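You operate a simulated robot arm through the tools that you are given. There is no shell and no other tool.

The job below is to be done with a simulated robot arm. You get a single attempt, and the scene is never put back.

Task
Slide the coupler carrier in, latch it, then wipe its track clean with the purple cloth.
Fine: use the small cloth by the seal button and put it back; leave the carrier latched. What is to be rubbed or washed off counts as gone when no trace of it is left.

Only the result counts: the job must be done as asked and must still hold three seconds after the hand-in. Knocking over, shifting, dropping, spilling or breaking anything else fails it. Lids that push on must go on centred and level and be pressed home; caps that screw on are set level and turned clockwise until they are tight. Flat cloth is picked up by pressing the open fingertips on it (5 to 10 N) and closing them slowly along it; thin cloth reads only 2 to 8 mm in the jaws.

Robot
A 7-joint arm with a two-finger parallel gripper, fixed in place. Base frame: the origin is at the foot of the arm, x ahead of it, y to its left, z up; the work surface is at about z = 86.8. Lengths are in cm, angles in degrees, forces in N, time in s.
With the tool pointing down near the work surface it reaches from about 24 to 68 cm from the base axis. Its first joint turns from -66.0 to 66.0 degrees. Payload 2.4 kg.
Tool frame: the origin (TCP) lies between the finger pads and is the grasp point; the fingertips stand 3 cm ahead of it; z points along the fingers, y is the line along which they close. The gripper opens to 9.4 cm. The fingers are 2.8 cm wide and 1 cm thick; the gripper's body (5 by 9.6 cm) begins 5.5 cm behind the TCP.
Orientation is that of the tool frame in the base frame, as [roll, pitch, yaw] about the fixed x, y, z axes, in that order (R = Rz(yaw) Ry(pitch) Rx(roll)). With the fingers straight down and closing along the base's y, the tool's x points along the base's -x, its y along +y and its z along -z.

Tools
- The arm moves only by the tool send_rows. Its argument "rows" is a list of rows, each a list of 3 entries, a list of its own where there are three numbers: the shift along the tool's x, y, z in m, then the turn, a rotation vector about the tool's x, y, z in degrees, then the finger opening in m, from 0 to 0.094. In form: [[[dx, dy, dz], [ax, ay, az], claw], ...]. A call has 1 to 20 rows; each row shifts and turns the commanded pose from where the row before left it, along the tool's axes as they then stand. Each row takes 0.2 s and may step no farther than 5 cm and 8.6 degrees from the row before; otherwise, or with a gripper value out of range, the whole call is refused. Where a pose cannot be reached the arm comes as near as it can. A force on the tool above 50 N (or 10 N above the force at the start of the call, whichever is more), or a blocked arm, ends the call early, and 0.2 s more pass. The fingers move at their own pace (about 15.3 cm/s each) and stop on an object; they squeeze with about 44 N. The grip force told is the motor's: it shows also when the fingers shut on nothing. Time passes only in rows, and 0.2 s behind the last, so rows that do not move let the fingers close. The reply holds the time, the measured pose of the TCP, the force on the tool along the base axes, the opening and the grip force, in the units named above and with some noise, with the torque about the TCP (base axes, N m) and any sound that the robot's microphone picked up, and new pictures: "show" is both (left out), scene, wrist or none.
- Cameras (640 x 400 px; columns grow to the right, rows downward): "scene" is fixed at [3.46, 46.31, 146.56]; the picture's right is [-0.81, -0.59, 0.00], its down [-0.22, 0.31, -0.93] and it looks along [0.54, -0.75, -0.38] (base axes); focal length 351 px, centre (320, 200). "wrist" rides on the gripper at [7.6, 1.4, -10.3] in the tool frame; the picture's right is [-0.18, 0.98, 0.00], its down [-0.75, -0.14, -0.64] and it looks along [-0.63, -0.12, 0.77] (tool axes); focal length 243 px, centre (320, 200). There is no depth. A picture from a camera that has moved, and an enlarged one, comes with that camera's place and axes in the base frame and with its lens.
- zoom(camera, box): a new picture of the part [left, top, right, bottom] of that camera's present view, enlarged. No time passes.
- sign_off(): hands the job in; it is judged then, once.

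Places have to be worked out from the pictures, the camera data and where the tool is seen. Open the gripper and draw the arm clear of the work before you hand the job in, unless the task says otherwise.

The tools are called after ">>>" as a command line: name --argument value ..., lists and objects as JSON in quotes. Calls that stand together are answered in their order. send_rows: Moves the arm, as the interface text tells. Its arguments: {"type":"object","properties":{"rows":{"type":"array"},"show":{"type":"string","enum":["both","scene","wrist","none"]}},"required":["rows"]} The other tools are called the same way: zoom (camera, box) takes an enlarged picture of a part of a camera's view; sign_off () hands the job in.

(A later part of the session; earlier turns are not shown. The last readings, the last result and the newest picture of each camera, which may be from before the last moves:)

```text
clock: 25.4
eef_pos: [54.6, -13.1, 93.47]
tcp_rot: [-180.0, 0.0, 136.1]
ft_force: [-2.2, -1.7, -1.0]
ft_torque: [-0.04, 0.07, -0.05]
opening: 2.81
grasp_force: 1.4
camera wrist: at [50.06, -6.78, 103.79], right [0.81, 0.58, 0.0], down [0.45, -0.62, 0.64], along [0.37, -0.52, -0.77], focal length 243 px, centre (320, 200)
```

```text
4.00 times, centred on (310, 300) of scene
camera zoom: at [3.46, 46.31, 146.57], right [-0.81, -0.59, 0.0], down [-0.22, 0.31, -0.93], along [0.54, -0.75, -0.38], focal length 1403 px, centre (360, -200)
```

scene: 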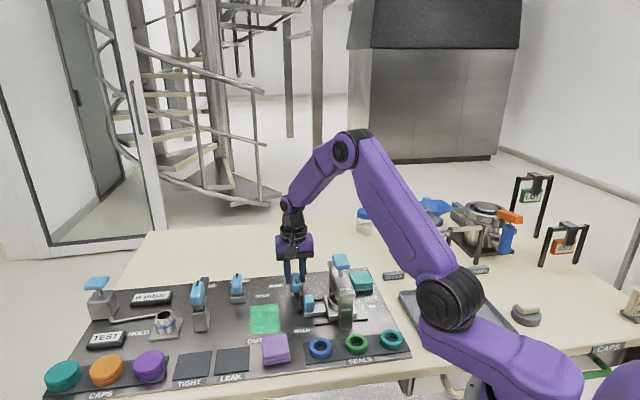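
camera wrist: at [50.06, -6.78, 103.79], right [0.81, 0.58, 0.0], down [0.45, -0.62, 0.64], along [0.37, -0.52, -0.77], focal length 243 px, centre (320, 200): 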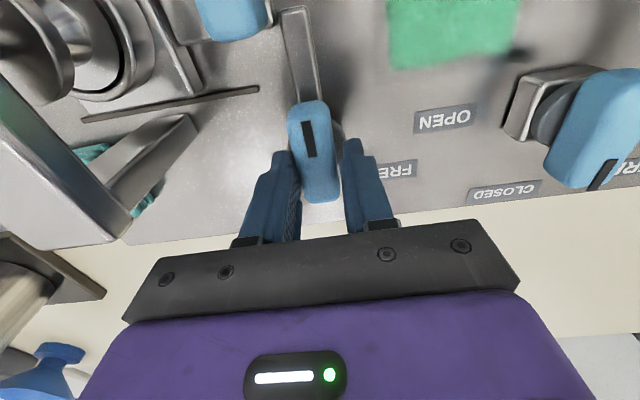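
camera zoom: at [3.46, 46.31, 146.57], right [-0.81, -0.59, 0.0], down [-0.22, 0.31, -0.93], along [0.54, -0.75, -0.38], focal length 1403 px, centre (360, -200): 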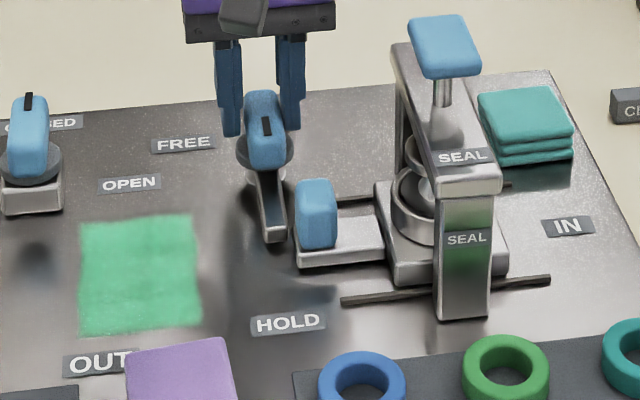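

The bar now lies across behind the grip, pointing at HOLD. I turn a bit more to seat it against its stop and watch the torque.

>>> send_rows --rows '[[[0, 0, 0], [0, 0, -3], 0.027], [[0, 0, 0], [0, 0, -3], 0.027], [[0, 0, 0], [0, 0, -2], 0.027], [[0, 0, 0], [0, 0, 0], 0.027]]' --show "wrist"

>>> zoom --camera "scene" --box '[260, 260, 340, 320]'

```text
clock: 26.4
eef_pos: [54.55, -13.1, 93.56]
tcp_rot: [179.9, 0.0, 143.9]
ft_force: [-7.6, -4.4, -2.7]
ft_torque: [0.03, 0.12, -0.17]
opening: 3.15
grasp_force: 4.0
camera wrist: at [49.17, -7.44, 103.82], right [0.73, 0.69, 0.0], down [0.53, -0.56, 0.64], along [0.44, -0.47, -0.77], focal length 243 px, centre (320, 200)
```

wrist: 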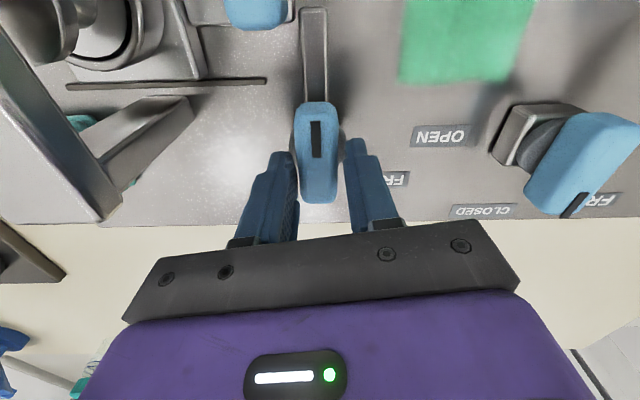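

```text
6.67 times, centred on (300, 290) of scene
camera zoom: at [3.45, 46.3, 146.57], right [-0.81, -0.59, 0.0], down [-0.22, 0.31, -0.93], along [0.54, -0.75, -0.38], focal length 2339 px, centre (453, -400)
```

zoom: 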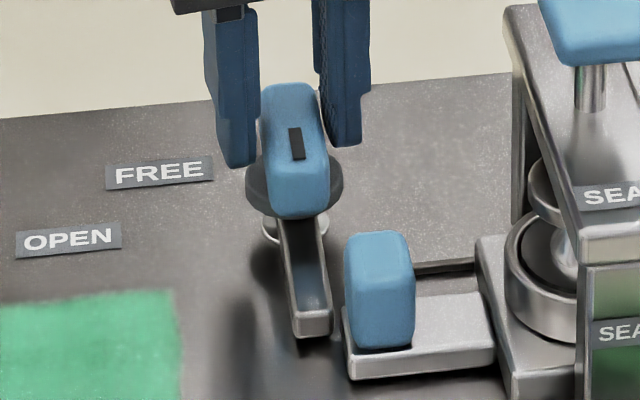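

The lever did not move between the last two pictures although the tool turned 8° more and torque built up, so it is against its HOLD stop. I open the fingers and lift straight up.

>>> send_rows --rows '[[[0, 0, 0], [0, 0, 0], 0.06], [[0, 0, 0], [0, 0, 0], 0.06], [[0, 0, -0.03], [0, 0, 0], 0.06], [[0, 0, -0.04], [0, 0, 0], 0.06], [[0, 0, -0.04], [0, 0, 0], 0.06], [[0, 0, -0.02], [0, 0, 0], 0.06], [[0, 0, 0], [0, 0, 0], 0.06]]' --show "both"

>>> zoom --camera "scene" --box '[220, 250, 380, 370]'

```text
clock: 28.0
eef_pos: [54.69, -12.65, 106.79]
tcp_rot: [180.0, 0.0, 144.0]
ft_force: [0.4, 0.4, 1.1]
ft_torque: [0.0, -0.01, 0.01]
opening: 6.0
grasp_force: 0.0
camera wrist: at [49.18, -7.11, 116.96], right [0.73, 0.69, 0.0], down [0.53, -0.56, 0.64], along [0.44, -0.47, -0.77], focal length 243 px, centre (320, 200)
```

scene: 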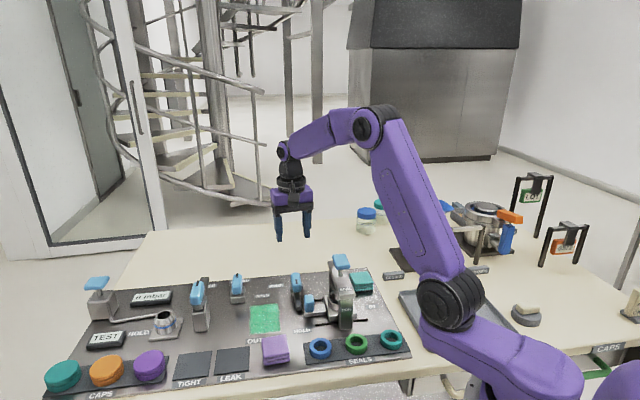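
wrist: 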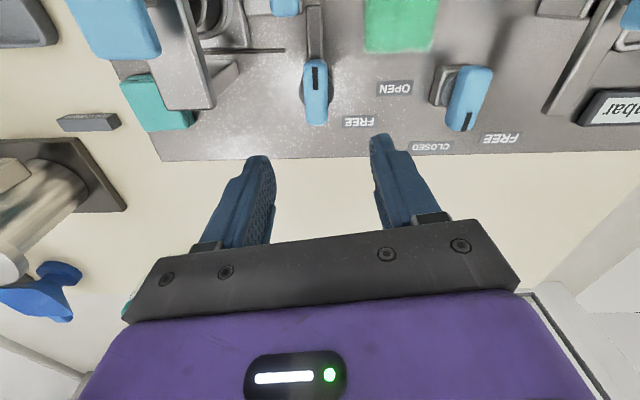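

```text
3.33 times, centred on (300, 310) of scene
camera zoom: at [3.46, 46.31, 146.56], right [-0.81, -0.59, 0.0], down [-0.22, 0.31, -0.93], along [0.54, -0.75, -0.38], focal length 1169 px, centre (387, -167)
```

zoom: 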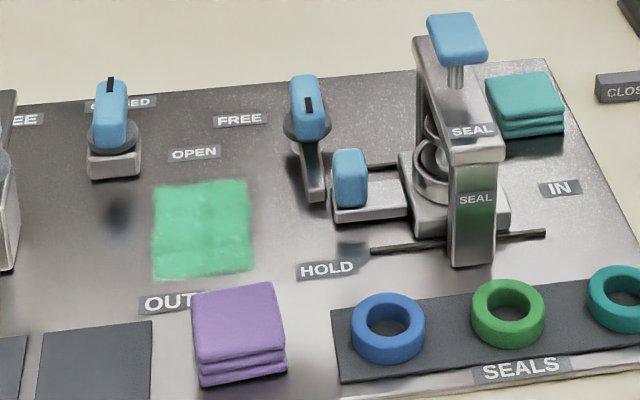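

The carrier is in and the HOLD bar lies behind its grip. The whole soil patch is now exposed, centred at about [54,-0.5] and roughly 7×9.6 cm. Next I take the cloth named purple, at about [44,6], so I move above it for a close look.

>>> send_rows --rows '[[[0, 0, 0], [0, 0, 8], 0.06], [[0.0416, 0.012, 0], [0, 0, 0], 0.094], [[0.0416, 0.012, 0], [0, 0, 0], 0.094], [[0.0416, 0.012, 0], [0, 0, 0], 0.094], [[0.0416, 0.012, 0], [0, 0, 0], 0.094], [[0.0416, 0.012, 0], [0, 0, 0], 0.094], [[0, 0, 0.02], [0, 0, 0], 0.094], [[0, 0, 0], [0, 0, 0], 0.094], [[0, 0, 0], [0, 0, 0], 0.094]]' --show "both"

>>> zoom --camera "wrist" --box '[220, 10, 420, 190]'

>>> zoom --camera "scene" --box '[220, 300, 340, 380]'

```text
clock: 30.0
eef_pos: [43.79, 5.98, 104.58]
tcp_rot: [-179.9, 0.1, 136.0]
ft_force: [-0.1, 0.3, -0.2]
ft_torque: [0.04, 0.06, -0.01]
opening: 9.39
grasp_force: 0.1
camera wrist: at [39.16, 12.31, 114.85], right [0.82, 0.58, 0.0], down [0.44, -0.63, 0.64], along [0.37, -0.52, -0.77], focal length 243 px, centre (320, 200)
```

scene: 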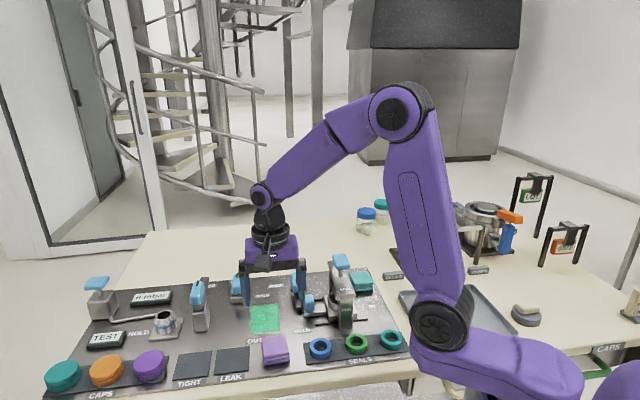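
wrist: 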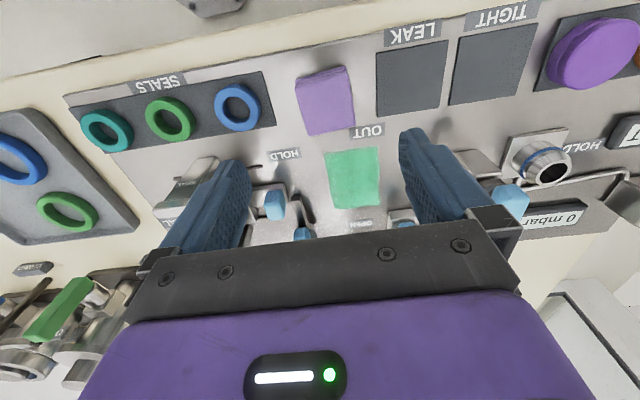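

```text
2.22 times, centred on (320, 100) of wrist
camera zoom: at [39.16, 12.31, 114.85], right [0.82, 0.58, 0.0], down [0.44, -0.63, 0.64], along [0.37, -0.52, -0.77], focal length 539 px, centre (320, 422)
```

zoom: 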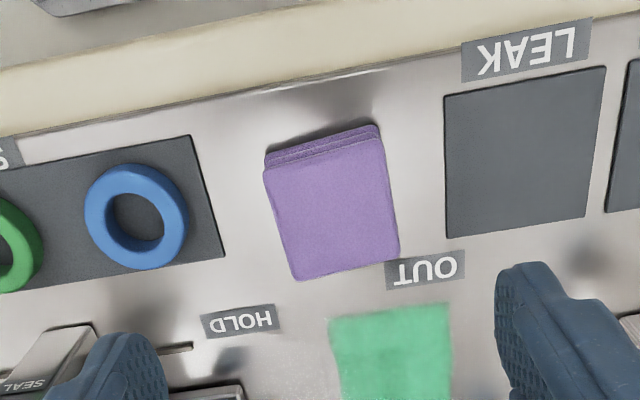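

```text
5.00 times, centred on (280, 340) of scene
camera zoom: at [3.46, 46.31, 146.56], right [-0.81, -0.59, 0.0], down [-0.22, 0.31, -0.93], along [0.54, -0.75, -0.38], focal length 1754 px, centre (520, -500)
```

zoom: 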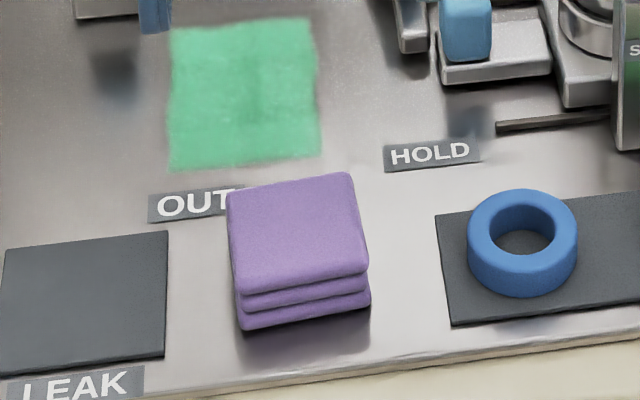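

The purple folded cloth's top centre is at about [44.8,5.65,89.1]. It is about 5.3 cm square and 1.7 cm thick, turned about 50°, i.e. slightly off the board axes. I align the jaws to it at yaw 140 and come down partway with the fingers fully open.

>>> send_rows --rows '[[[0, 0, 0], [0, 0, -4], 0.094], [[-0.0098, 0.0039, 0], [0, 0, 0], 0.094], [[0, 0, 0.03], [0, 0, 0], 0.094], [[0, 0, 0.03], [0, 0, 0], 0.094], [[0, 0, 0.025], [0, 0, 0], 0.094], [[0, 0, 0], [0, 0, 0], 0.094], [[0, 0, 0], [0, 0, 0], 0.094]]' --show "both"

>>> zoom --camera "wrist" --box '[200, 60, 440, 220]'

>>> zoom --camera "scene" --box '[220, 300, 340, 380]'

```text
clock: 31.6
eef_pos: [44.66, 5.23, 95.89]
tcp_rot: [-180.0, -0.1, 140.0]
ft_force: [-0.4, 0.2, 0.0]
ft_torque: [-0.03, 0.01, 0.02]
opening: 9.41
grasp_force: 0.1
camera wrist: at [39.65, 11.23, 106.15], right [0.77, 0.63, 0.0], down [0.49, -0.59, 0.64], along [0.41, -0.5, -0.77], focal length 243 px, centre (320, 200)
```

scene: 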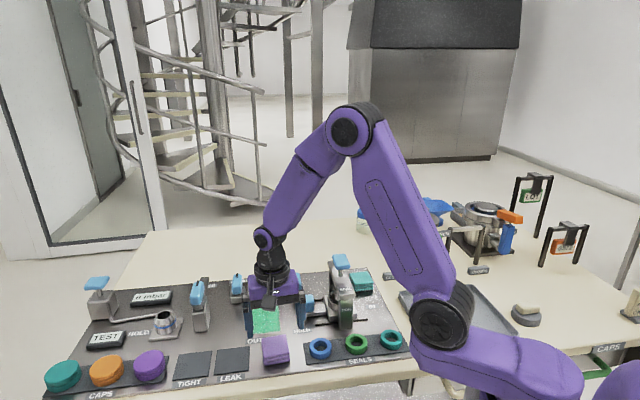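
wrist: 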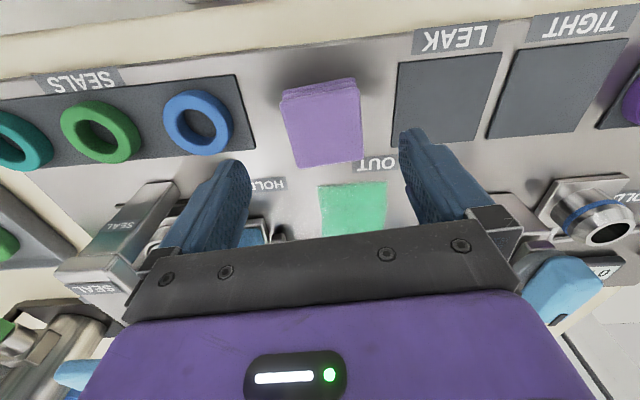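

```text
2.50 times, centred on (320, 140) of wrist
camera zoom: at [39.65, 11.23, 106.15], right [0.77, 0.63, 0.0], down [0.49, -0.59, 0.64], along [0.41, -0.5, -0.77], focal length 606 px, centre (320, 350)
```

zoom: 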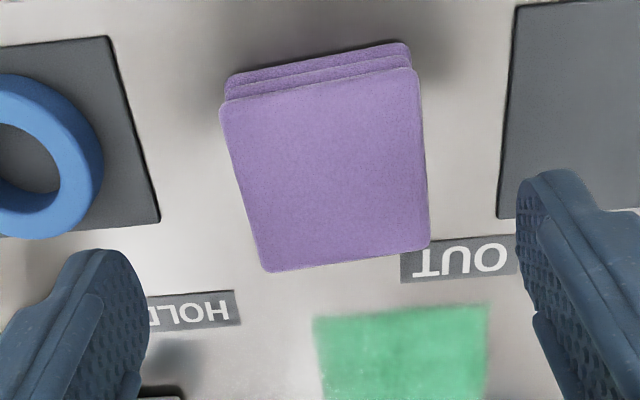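

```text
5.00 times, centred on (280, 340) of scene
camera zoom: at [3.46, 46.31, 146.56], right [-0.81, -0.59, 0.0], down [-0.22, 0.31, -0.93], along [0.54, -0.75, -0.38], focal length 1754 px, centre (520, -500)
```

zoom: 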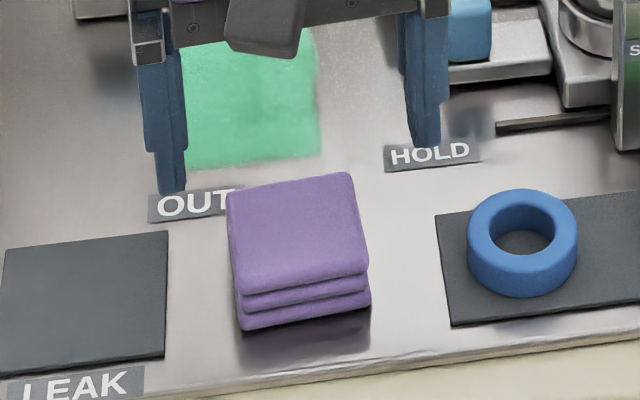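

The cloth centre is refined to [44.9,5.5], yaw 50.4°, about 5.3 cm wide — I note this as its home. I nudge 3 mm along tool y and descend around it until the tips are close to the board.

>>> send_rows --rows '[[[0, 0.003, 0.02], [0, 0, 0], 0.094], [[0, 0, 0.015], [0, 0, 0], 0.094], [[0, 0, 0.007], [0, 0, 0], 0.094], [[0, 0, 0.004], [0, 0, 0], 0.094], [[0, 0, 0], [0, 0, 0], 0.094]]' --show "both"

>>> zoom --camera "scene" --box '[220, 300, 340, 380]'

```text
clock: 32.8
eef_pos: [44.93, 5.57, 91.57]
tcp_rot: [-180.0, 0.0, 139.9]
ft_force: [0.5, -0.1, 0.1]
ft_torque: [0.0, 0.0, -0.02]
opening: 9.41
grasp_force: 0.1
camera wrist: at [39.99, 11.63, 101.74], right [0.77, 0.63, 0.0], down [0.49, -0.59, 0.64], along [0.41, -0.5, -0.77], focal length 243 px, centre (320, 200)
```

scene: 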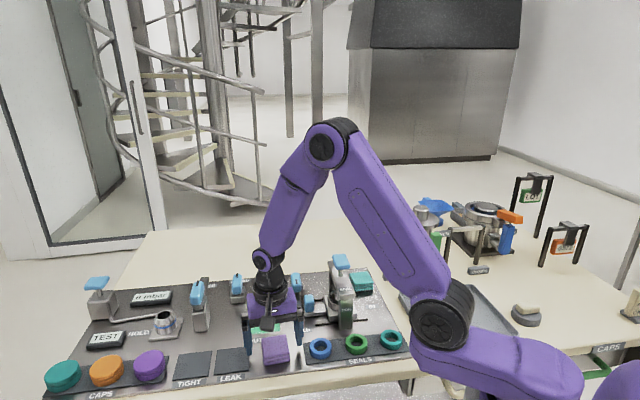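
wrist: 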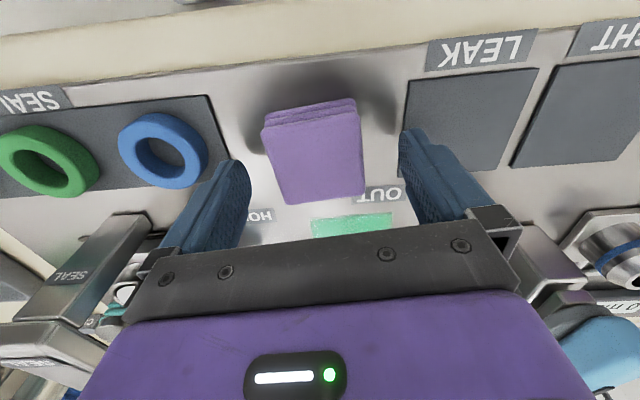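

```text
5.00 times, centred on (280, 340) of scene
camera zoom: at [3.46, 46.31, 146.56], right [-0.81, -0.59, 0.0], down [-0.22, 0.31, -0.93], along [0.54, -0.75, -0.38], focal length 1754 px, centre (520, -500)
```

zoom: 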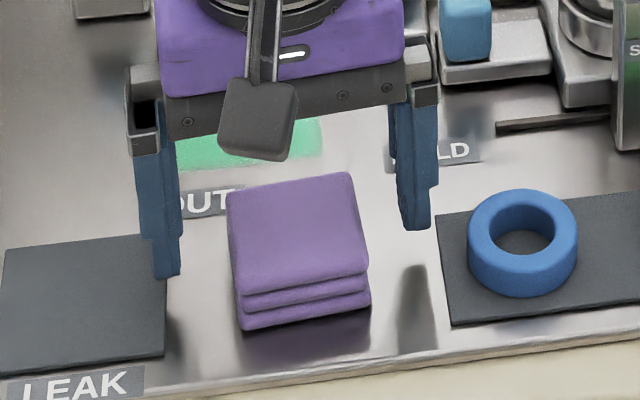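

The fingers straddle the cloth evenly. I narrow them to 7 cm to stay clear of the LEAK pad, lower a further 5 mm, then close slowly on the cloth.

>>> send_rows --rows '[[[0, 0, 0], [0, 0, 0], 0.07], [[0, 0, 0.003], [0, 0, 0], 0.07], [[0, 0, 0.003], [0, 0, 0], 0.07], [[0, 0, 0], [0, 0, 0], 0.062], [[0, 0, 0], [0, 0, 0], 0.056], [[0, 0, 0], [0, 0, 0], 0.052], [[0, 0, 0], [0, 0, 0], 0.048], [[0, 0, 0], [0, 0, 0], 0.048]]' --show "both"

>>> zoom --camera "scene" --box '[220, 300, 340, 380]'

```text
clock: 34.6
eef_pos: [44.91, 5.76, 90.89]
tcp_rot: [180.0, 0.0, 140.0]
ft_force: [-0.4, 1.0, 0.6]
ft_torque: [0.01, -0.03, -0.01]
opening: 5.44
grasp_force: 44.0
camera wrist: at [39.97, 11.66, 101.11], right [0.77, 0.63, 0.0], down [0.49, -0.59, 0.64], along [0.41, -0.5, -0.77], focal length 243 px, centre (320, 200)
```

scene: 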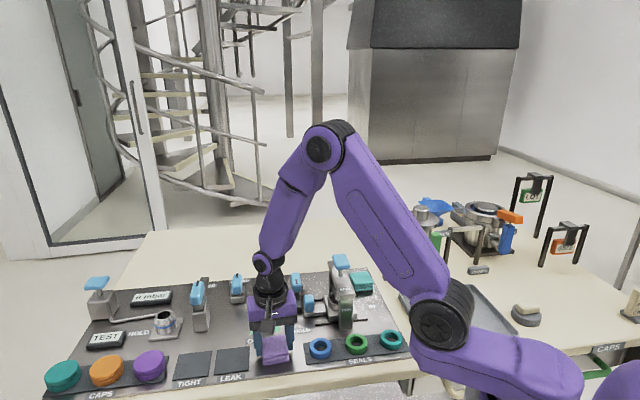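
wrist: 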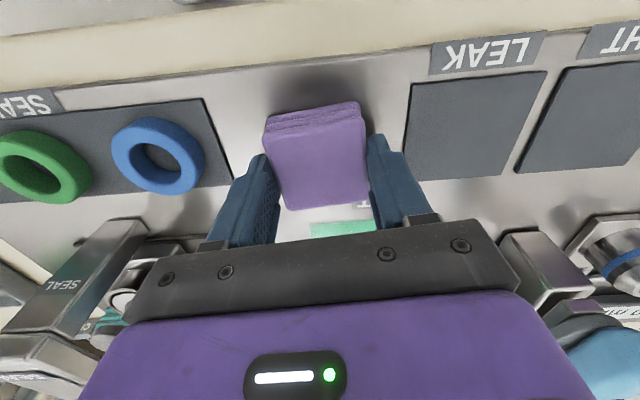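

```text
5.00 times, centred on (280, 340) of scene
camera zoom: at [3.46, 46.31, 146.56], right [-0.81, -0.59, 0.0], down [-0.22, 0.31, -0.93], along [0.54, -0.75, -0.38], focal length 1754 px, centre (520, -500)
```

zoom: 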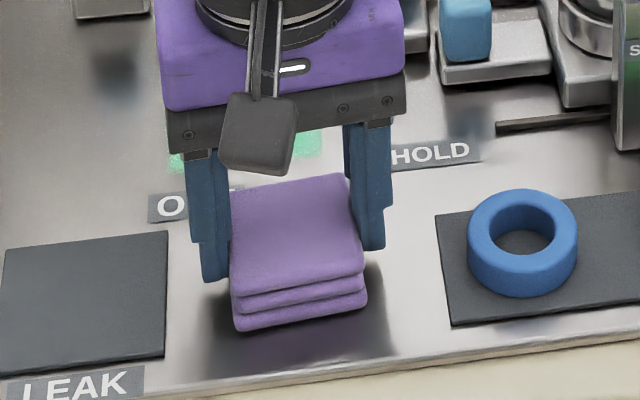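

The cloth is gripped: 5.44 cm in the jaws at 44 N, taken at TCP [44.9,5.7,90.9], yaw 140. I lift 2.5 cm to check that it holds, then carry it toward the front edge of the soil.

>>> send_rows --rows '[[[0, 0, -0.01], [0, 0, 0], 0.048], [[0, 0, -0.015], [0, 0, 0], 0.048], [[0, 0, 0], [0, 0, 0], 0.048]]' --show "both"

>>> zoom --camera "scene" --box '[220, 300, 340, 380]'

```text
clock: 35.4
eef_pos: [45.07, 5.65, 93.35]
tcp_rot: [-180.0, 0.0, 140.0]
ft_force: [0.4, 0.2, -1.1]
ft_torque: [0.01, 0.0, -0.01]
opening: 5.44
grasp_force: 44.4
camera wrist: at [39.94, 11.63, 103.56], right [0.77, 0.63, 0.0], down [0.49, -0.59, 0.64], along [0.41, -0.5, -0.77], focal length 243 px, centre (320, 200)
```

scene: 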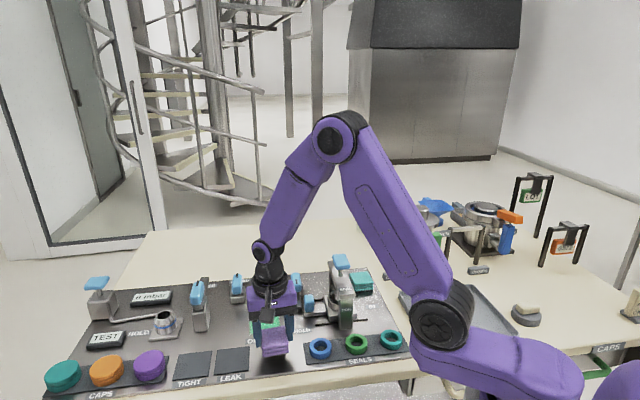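
wrist: 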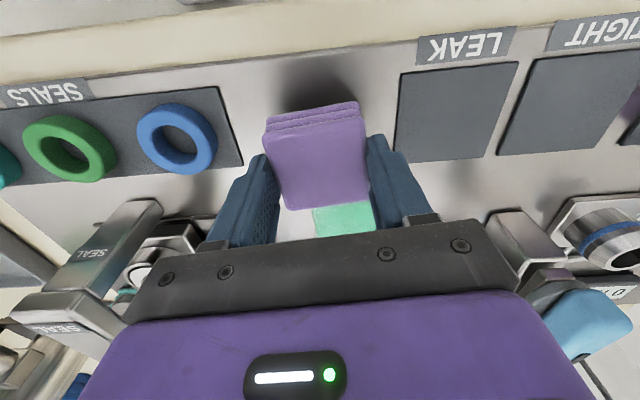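

```text
5.00 times, centred on (280, 340) of scene
camera zoom: at [3.46, 46.31, 146.56], right [-0.81, -0.59, 0.0], down [-0.22, 0.31, -0.93], along [0.54, -0.75, -0.38], focal length 1754 px, centre (520, -500)
```

zoom: 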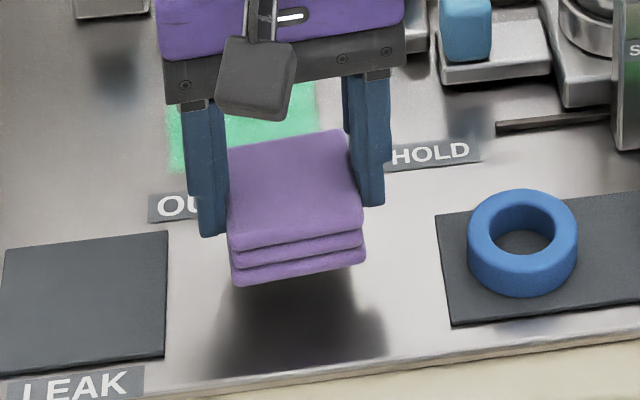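

The cloth lifts whole and stays level. I carry it over the front edge of the soil and lower it until I feel contact.

>>> send_rows --rows '[[[-0.0283, -0.001, 0], [0, 0, 0], 0.048], [[-0.0283, -0.001, 0], [0, 0, 0], 0.048], [[0, 0, 0.012], [0, 0, 0], 0.048], [[0, 0, 0.01], [0, 0, 0], 0.048], [[0, 0, 0.003], [0, 0, 0], 0.048], [[0, 0, 0.001], [0, 0, 0], 0.048], [[0, 0, 0], [0, 0, 0], 0.048]]' --show "both"

```text
clock: 37.0
eef_pos: [49.29, 1.93, 90.71]
tcp_rot: [179.9, 0.1, 140.0]
ft_force: [-4.9, -3.4, 32.0]
ft_torque: [-0.06, 0.36, -0.03]
opening: 5.46
grasp_force: 44.2
camera wrist: at [44.25, 7.85, 101.05], right [0.77, 0.63, 0.0], down [0.48, -0.59, 0.64], along [0.41, -0.5, -0.77], focal length 243 px, centre (320, 200)
```

scene: 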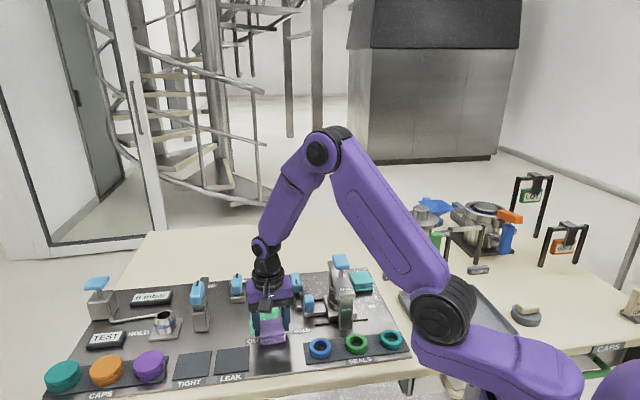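
wrist: 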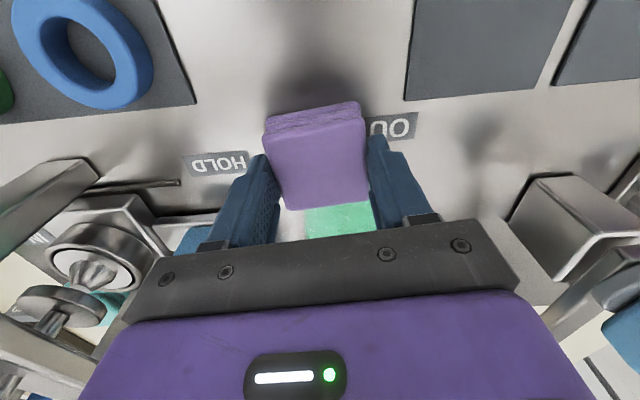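

Contact is at z≈90.75 with 32 N, a bit firm. I ease up about 1 mm to get near 8–10 N.

>>> send_rows --rows '[[[0, 0, -0.0008], [0, 0, 0], 0.048], [[0, 0, 0], [0, 0, 0], 0.048]]' --show "none"

```text
clock: 37.6
eef_pos: [49.37, 1.89, 90.85]
tcp_rot: [179.9, 0.1, 139.9]
ft_force: [-3.6, -2.7, 27.9]
ft_torque: [-0.13, 0.12, -0.02]
opening: 5.45
grasp_force: 43.5
```

Force fell only 4 N, so the contact is softer than I assumed. I raise 3 mm more and read again.

>>> send_rows --rows '[[[0, 0, -0.003], [0, 0, 0], 0.048], [[0, 0, 0], [0, 0, 0], 0.048]]' --show "none"

```text
clock: 38.2
eef_pos: [49.17, 1.95, 90.92]
tcp_rot: [-179.9, -0.1, 140.0]
ft_force: [0.1, -0.1, 0.4]
ft_torque: [0.0, 0.0, 0.01]
opening: 5.45
grasp_force: 43.7
```

Now there is no contact, so I lower in 1 mm steps to find about 8 N.

>>> send_rows --rows '[[[0, 0, 0.0012], [0, 0, 0], 0.048], [[0, 0, 0], [0, 0, 0], 0.048]]' --show "none"

```text
clock: 38.8
eef_pos: [49.06, 1.8, 90.94]
tcp_rot: [-180.0, 0.0, 140.0]
ft_force: [0.4, -0.1, -0.2]
ft_torque: [-0.03, 0.01, 0.01]
opening: 5.46
grasp_force: 44.7
```

>>> send_rows --rows '[[[0, 0, 0.0008], [0, 0, 0], 0.048], [[0, 0, 0], [0, 0, 0], 0.048]]' --show "none"

```text
clock: 39.4
eef_pos: [49.3, 1.89, 90.99]
tcp_rot: [179.9, 0.0, 140.0]
ft_force: [-0.4, 0.9, 0.0]
ft_torque: [0.01, 0.02, 0.01]
opening: 5.45
grasp_force: 44.0
```

>>> send_rows --rows '[[[0, 0, 0.0006], [0, 0, 0], 0.048], [[0, 0, 0], [0, 0, 0], 0.048]]' --show "none"

```text
clock: 40.0
eef_pos: [49.25, 1.7, 90.9]
tcp_rot: [180.0, 0.0, 140.1]
ft_force: [0.4, 0.4, -1.5]
ft_torque: [0.03, -0.04, 0.0]
opening: 5.45
grasp_force: 43.5
```

>>> send_rows --rows '[[[0, 0, 0.0005], [0, 0, 0], 0.048], [[0, 0, 0.0], [0, 0, 0], 0.048]]' --show "none"

```text
clock: 40.6
eef_pos: [49.22, 1.9, 90.82]
tcp_rot: [-180.0, -0.1, 140.0]
ft_force: [-1.7, -1.2, 7.9]
ft_torque: [-0.05, 0.04, -0.04]
opening: 5.45
grasp_force: 43.7
```

Contact is now at about 8 N. First sweep toward the rear through the soil along the inner lane, then look.

>>> send_rows --rows '[[[-0.00998, -0.0007, 0], [0, 0, 0], 0.048], [[-0.00998, -0.0007, 0], [0, 0, 0], 0.048], [[-0.00998, -0.0007, 0], [0, 0, 0], 0.048], [[-0.00998, -0.0007, 0], [0, 0, 0], 0.048], [[0, 0, 0], [0, 0, 0], 0.048]]' --show "both"

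>>> zoom --camera "scene" --box '[220, 270, 340, 360]'

```text
clock: 41.8
eef_pos: [52.04, -0.75, 90.75]
tcp_rot: [180.0, 0.0, 139.9]
ft_force: [-2.3, 2.1, 7.9]
ft_torque: [0.08, 0.04, 0.03]
opening: 5.45
grasp_force: 44.1
camera wrist: at [46.99, 5.15, 101.08], right [0.77, 0.64, 0.0], down [0.49, -0.59, 0.64], along [0.41, -0.5, -0.77], focal length 243 px, centre (320, 200)
```

scene: 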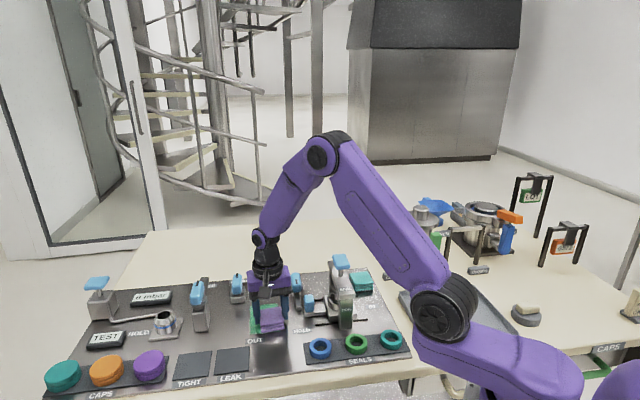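
wrist: 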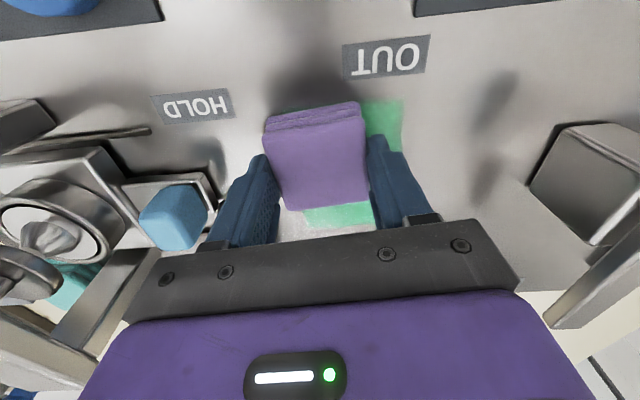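

```text
4.44 times, centred on (280, 315) of scene
camera zoom: at [3.44, 46.32, 146.56], right [-0.81, -0.59, 0.0], down [-0.22, 0.31, -0.93], along [0.54, -0.75, -0.38], focal length 1559 px, centre (498, -311)
```

zoom: 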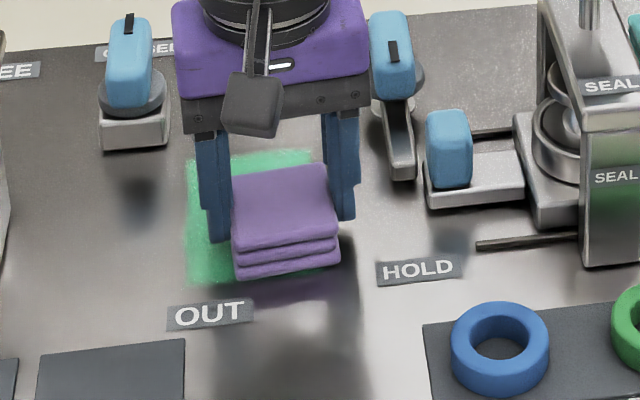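

The purple cloth is clearing the soil behind it, at a steady 8 N. Continuing this lane to the rear edge.

>>> send_rows --rows '[[[-0.00998, -0.0007, 0], [0, 0, 0], 0.048], [[-0.00998, -0.0007, 0], [0, 0, 0], 0.048], [[-0.00998, -0.0007, 0], [0, 0, 0], 0.048], [[-0.00998, -0.0007, 0], [0, 0, 0], 0.048], [[-0.00998, -0.0007, 0], [0, 0, 0], 0.048], [[0, 0, 0], [0, 0, 0], 0.048]]' --show "both"

>>> zoom --camera "scene" --box '[220, 270, 340, 360]'

```text
clock: 43.2
eef_pos: [55.65, -4.4, 90.83]
tcp_rot: [180.0, -0.1, 140.0]
ft_force: [0.3, -0.3, -1.0]
ft_torque: [-0.03, -0.02, 0.05]
opening: 5.44
grasp_force: 43.4
camera wrist: at [50.66, 1.49, 101.12], right [0.77, 0.63, 0.0], down [0.49, -0.59, 0.64], along [0.41, -0.5, -0.77], focal length 243 px, centre (320, 200)
```

scene: 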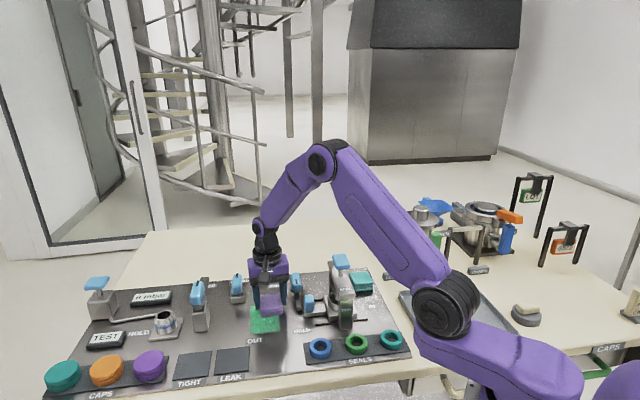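
wrist: 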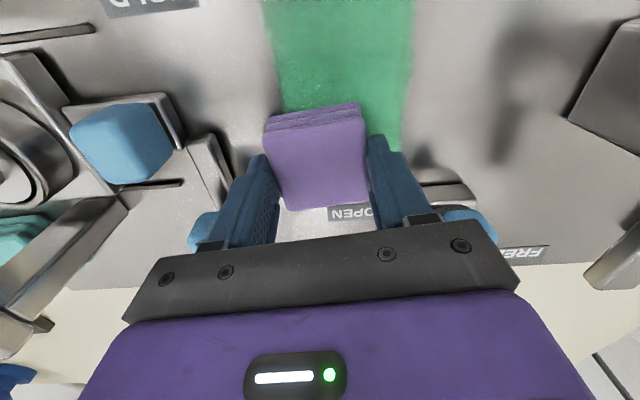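

```text
4.44 times, centred on (280, 315) of scene
camera zoom: at [3.47, 46.31, 146.56], right [-0.81, -0.59, 0.0], down [-0.22, 0.31, -0.93], along [0.54, -0.75, -0.38], focal length 1559 px, centre (498, -311)
```

zoom: 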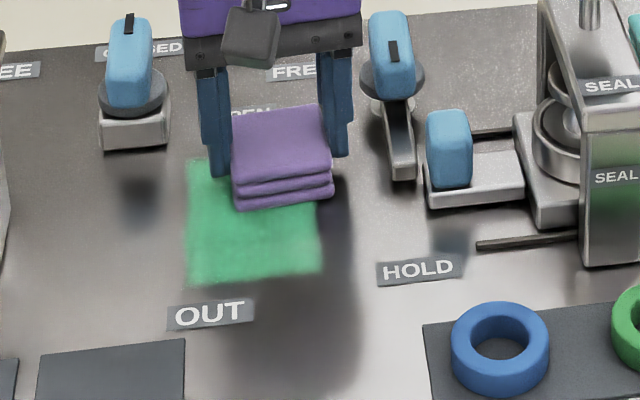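

The soil patch is still visible behind the cloth, and pressing force has dropped to zero at the rear. I look closely to see whether it faded at all.

>>> zoom --camera "wrist" --box '[240, 0, 440, 150]'

>>> zoom --camera "scene" --box '[250, 290, 310, 340]'

```text
2.67 times, centred on (340, 75) of wrist
camera zoom: at [50.66, 1.49, 101.12], right [0.77, 0.63, 0.0], down [0.49, -0.59, 0.64], along [0.41, -0.5, -0.77], focal length 647 px, centre (267, 533)
```

zoom: 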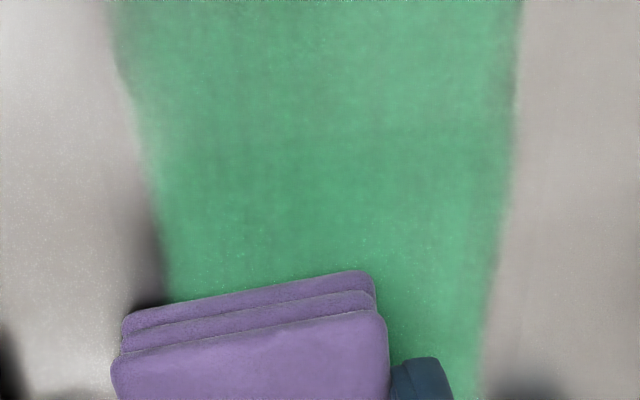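

```text
8.00 times, centred on (280, 315) of scene
camera zoom: at [3.47, 46.31, 146.56], right [-0.81, -0.59, 0.0], down [-0.22, 0.31, -0.93], along [0.54, -0.75, -0.38], focal length 2806 px, centre (640, -720)
```

zoom: 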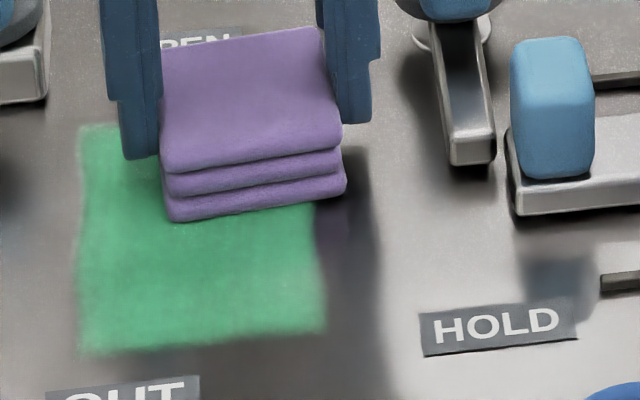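

No visible difference between the swept lane and the rest yet, and contact was lost near the end. I'll restore contact with small downward steps before rubbing back and forth.

>>> send_rows --rows '[[[0, 0, 0.0006], [0, 0, 0], 0.048], [[0, 0, 0.0], [0, 0, 0], 0.048]]' --show "none"

```text
clock: 43.8
eef_pos: [55.65, -4.36, 90.81]
tcp_rot: [-180.0, 0.0, 139.9]
ft_force: [0.3, -1.5, 2.9]
ft_torque: [-0.07, -0.02, 0.02]
opening: 5.44
grasp_force: 44.4
```

>>> send_rows --rows '[[[0, 0, 0.0005], [0, 0, 0], 0.048], [[0, 0, 0.0], [0, 0, 0], 0.048]]' --show "none"

```text
clock: 44.4
eef_pos: [55.7, -4.38, 90.74]
tcp_rot: [179.9, 0.0, 140.0]
ft_force: [-2.9, -0.4, 11.8]
ft_torque: [-0.05, 0.07, -0.04]
opening: 5.46
grasp_force: 44.8
```

At 11.8 N now. Sweeping forward on the same lane, with a slight rise to keep the pressure even.

>>> send_rows --rows '[[[0.00998, 0.0007, -0.0001], [0, 0, 0], 0.048], [[0.00998, 0.0007, -0.0001], [0, 0, 0], 0.048], [[0.00998, 0.0007, -0.0001], [0, 0, 0], 0.048], [[0.00998, 0.0007, -0.0001], [0, 0, 0], 0.048], [[0, 0, 0], [0, 0, 0], 0.048]]' --show "both"

>>> zoom --camera "scene" --box '[220, 270, 340, 360]'

```text
clock: 45.6
eef_pos: [52.73, -1.55, 90.77]
tcp_rot: [179.9, 0.2, 140.1]
ft_force: [4.0, -6.2, 20.6]
ft_torque: [-0.21, -0.05, 0.02]
opening: 5.47
grasp_force: 43.9
camera wrist: at [47.72, 4.41, 101.03], right [0.77, 0.63, 0.0], down [0.48, -0.59, 0.64], along [0.41, -0.5, -0.77], focal length 243 px, centre (320, 200)
```

scene: 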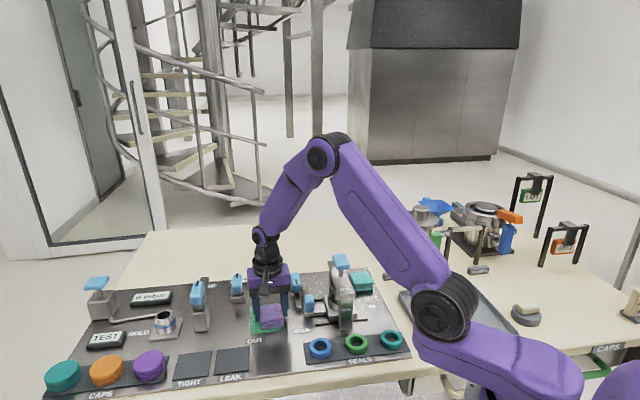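
wrist: 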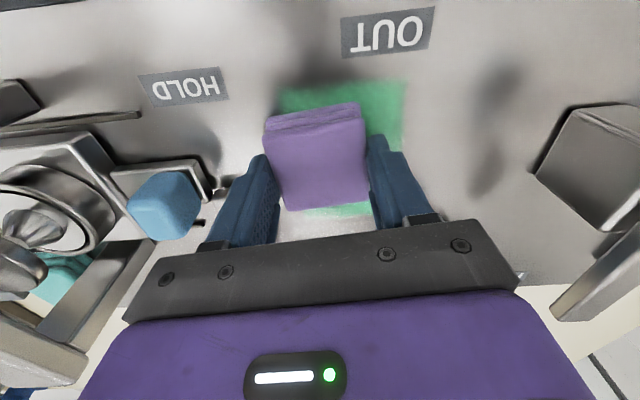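

```text
4.44 times, centred on (280, 315) of scene
camera zoom: at [3.44, 46.3, 146.57], right [-0.81, -0.59, 0.0], down [-0.22, 0.31, -0.93], along [0.54, -0.75, -0.38], focal length 1559 px, centre (498, -311)
```

zoom: 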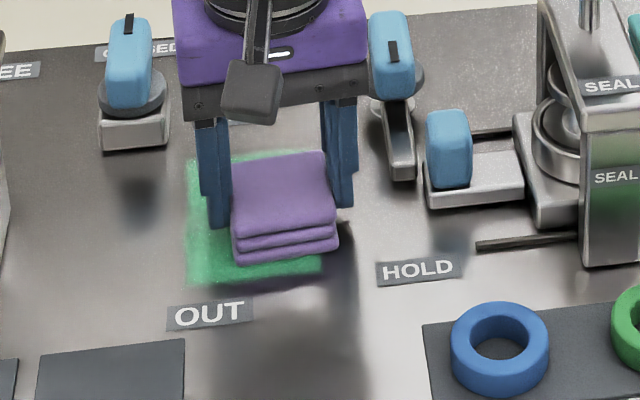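

Steady contact at about 20 N. I finish this forward stroke, then lift slightly to inspect whether the lane is fading.

>>> send_rows --rows '[[[0.00998, 0.0007, -0.0001], [0, 0, 0], 0.048], [[0.00998, 0.0007, -0.0001], [0, 0, 0], 0.048], [[0.00998, 0.0007, -0.0001], [0, 0, 0], 0.048], [[0.00998, 0.0007, -0.0001], [0, 0, 0], 0.048], [[0.00998, 0.0007, -0.0001], [0, 0, 0], 0.048], [[0, 0, 0], [0, 0, 0], 0.048]]' --show "both"

>>> zoom --camera "scene" --box '[220, 270, 340, 360]'

>>> zoom --camera "wrist" --box '[220, 90, 440, 240]'

```text
clock: 47.0
eef_pos: [49.18, 1.79, 90.8]
tcp_rot: [-179.9, -0.1, 140.1]
ft_force: [0.3, -2.5, 5.9]
ft_torque: [-0.1, -0.14, -0.07]
opening: 5.45
grasp_force: 43.8
camera wrist: at [44.11, 7.78, 101.07], right [0.77, 0.63, 0.0], down [0.49, -0.59, 0.64], along [0.41, -0.5, -0.77], focal length 243 px, centre (320, 200)
```

scene: 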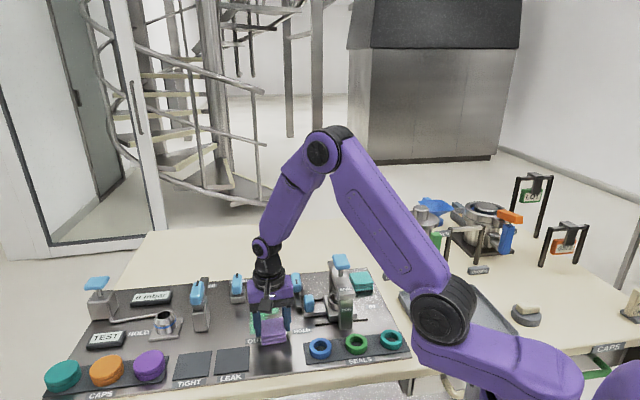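
wrist: 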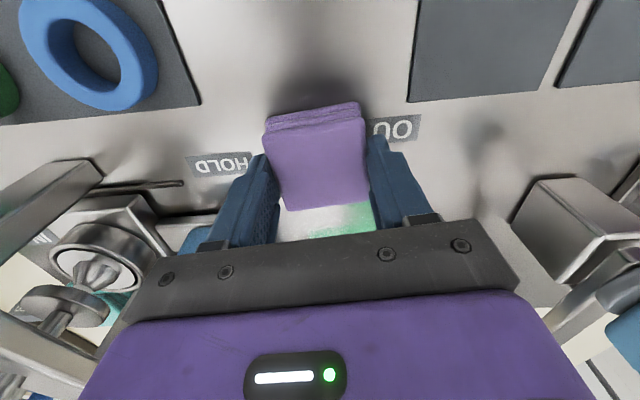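

```text
4.44 times, centred on (280, 315) of scene
camera zoom: at [3.45, 46.31, 146.57], right [-0.81, -0.59, 0.0], down [-0.22, 0.31, -0.93], along [0.54, -0.75, -0.38], focal length 1559 px, centre (498, -311)
```

zoom: 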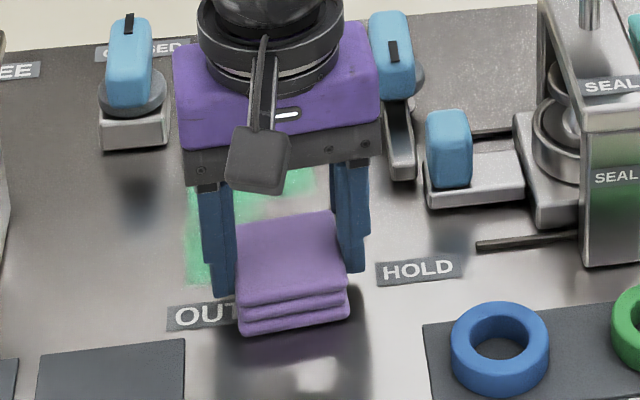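

```text
2.67 times, centred on (330, 165) of wrist
camera zoom: at [44.11, 7.78, 101.07], right [0.77, 0.63, 0.0], down [0.49, -0.59, 0.64], along [0.41, -0.5, -0.77], focal length 647 px, centre (293, 293)
```

zoom: 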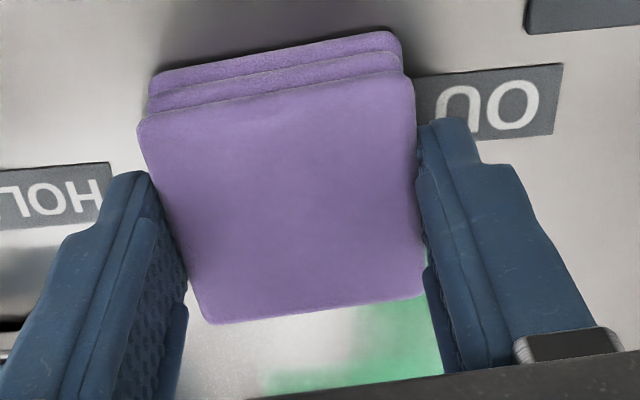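

The lane just rubbed firmly is now clean, so the purple cloth does remove the soil. It just needs roughly 10–20 N. I press slightly more, shift 2 cm outward to the next lane and stroke rearward.

>>> send_rows --rows '[[[-0.0007, 0.01, 0.0003], [0, 0, 0], 0.048], [[-0.0007, 0.01, 0.0002], [0, 0, 0], 0.048], [[-0.00998, -0.0007, 0.00012], [0, 0, 0], 0.048], [[-0.00998, -0.0007, 0.00012], [0, 0, 0], 0.048], [[-0.00998, -0.0007, 0.00012], [0, 0, 0], 0.048], [[-0.00998, -0.0007, 0.00012], [0, 0, 0], 0.048], [[-0.00998, -0.0007, 0.00012], [0, 0, 0], 0.048], [[0, 0, 0], [0, 0, 0], 0.048]]' --show "scene"

>>> zoom --camera "scene" --box '[220, 270, 340, 360]'

```text
clock: 48.8
eef_pos: [54.16, -0.03, 90.78]
tcp_rot: [179.9, 0.0, 140.0]
ft_force: [-5.8, 7.8, 25.4]
ft_torque: [0.26, 0.3, -0.02]
opening: 5.43
grasp_force: 44.9
```

scene: 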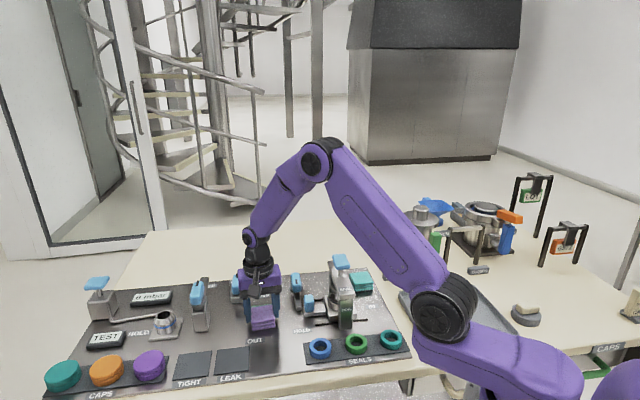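

```text
4.44 times, centred on (280, 315) of scene
camera zoom: at [3.4, 46.33, 146.56], right [-0.81, -0.59, 0.0], down [-0.22, 0.31, -0.93], along [0.54, -0.75, -0.38], focal length 1559 px, centre (498, -311)
```

zoom: 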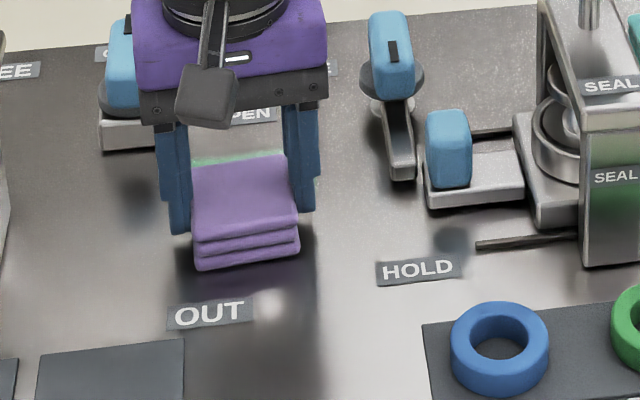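

The outer front part is cleared too. Continuing this lane to the rear edge of the patch.

>>> send_rows --rows '[[[-0.00998, -0.0007, 0], [0, 0, 0], 0.048], [[-0.00998, -0.0007, 0.0], [0, 0, 0], 0.048], [[-0.00998, -0.0007, 0.0001], [0, 0, 0], 0.048], [[-0.00998, -0.0007, 0.0001], [0, 0, 0], 0.048], [[0, 0, 0], [0, 0, 0], 0.048]]' --show "both"

>>> zoom --camera "scene" --box '[220, 270, 340, 360]'

>>> zoom --camera "wrist" --box '[200, 0, 460, 240]'

```text
clock: 50.0
eef_pos: [56.99, -2.92, 90.81]
tcp_rot: [179.9, 0.1, 139.9]
ft_force: [-6.4, 6.7, 27.5]
ft_torque: [0.24, 0.25, 0.02]
opening: 5.45
grasp_force: 44.1
camera wrist: at [52.07, 3.02, 100.98], right [0.77, 0.64, 0.0], down [0.49, -0.59, 0.64], along [0.41, -0.5, -0.77], focal length 243 px, centre (320, 200)
```

scene: 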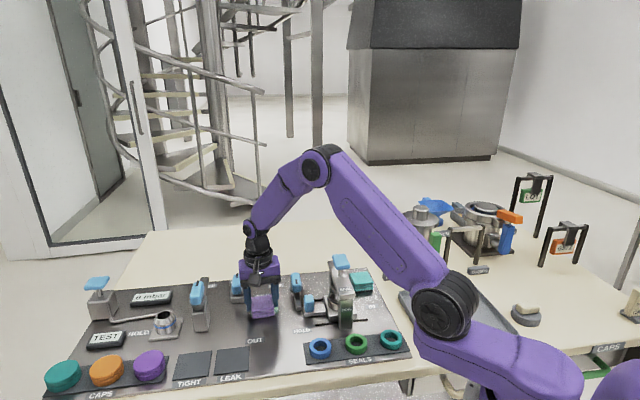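
wrist: 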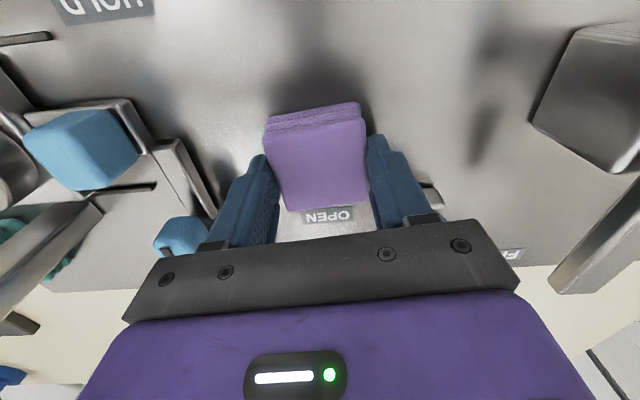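

```text
4.44 times, centred on (280, 315) of scene
camera zoom: at [3.4, 46.33, 146.56], right [-0.81, -0.59, 0.0], down [-0.22, 0.31, -0.93], along [0.54, -0.75, -0.38], focal length 1559 px, centre (498, -311)
```

zoom: 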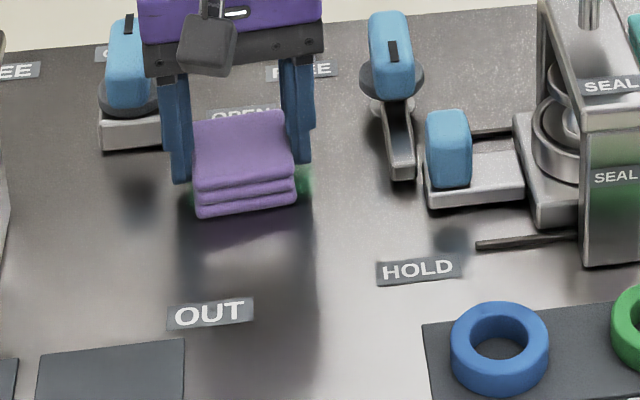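

```text
1.67 times, centred on (330, 120) of wrist
camera zoom: at [52.07, 3.02, 100.98], right [0.77, 0.64, 0.0], down [0.49, -0.59, 0.64], along [0.41, -0.5, -0.77], focal length 404 px, centre (303, 333)
```

zoom: 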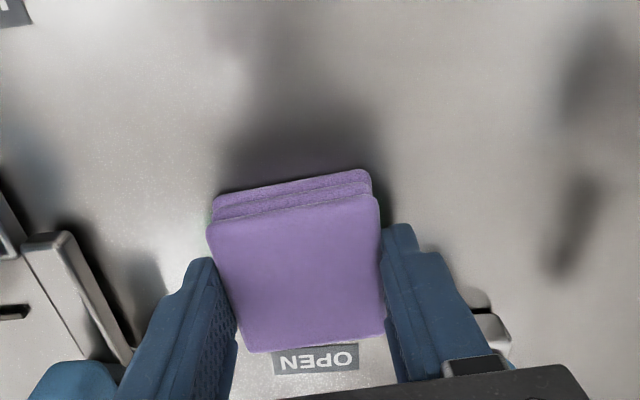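

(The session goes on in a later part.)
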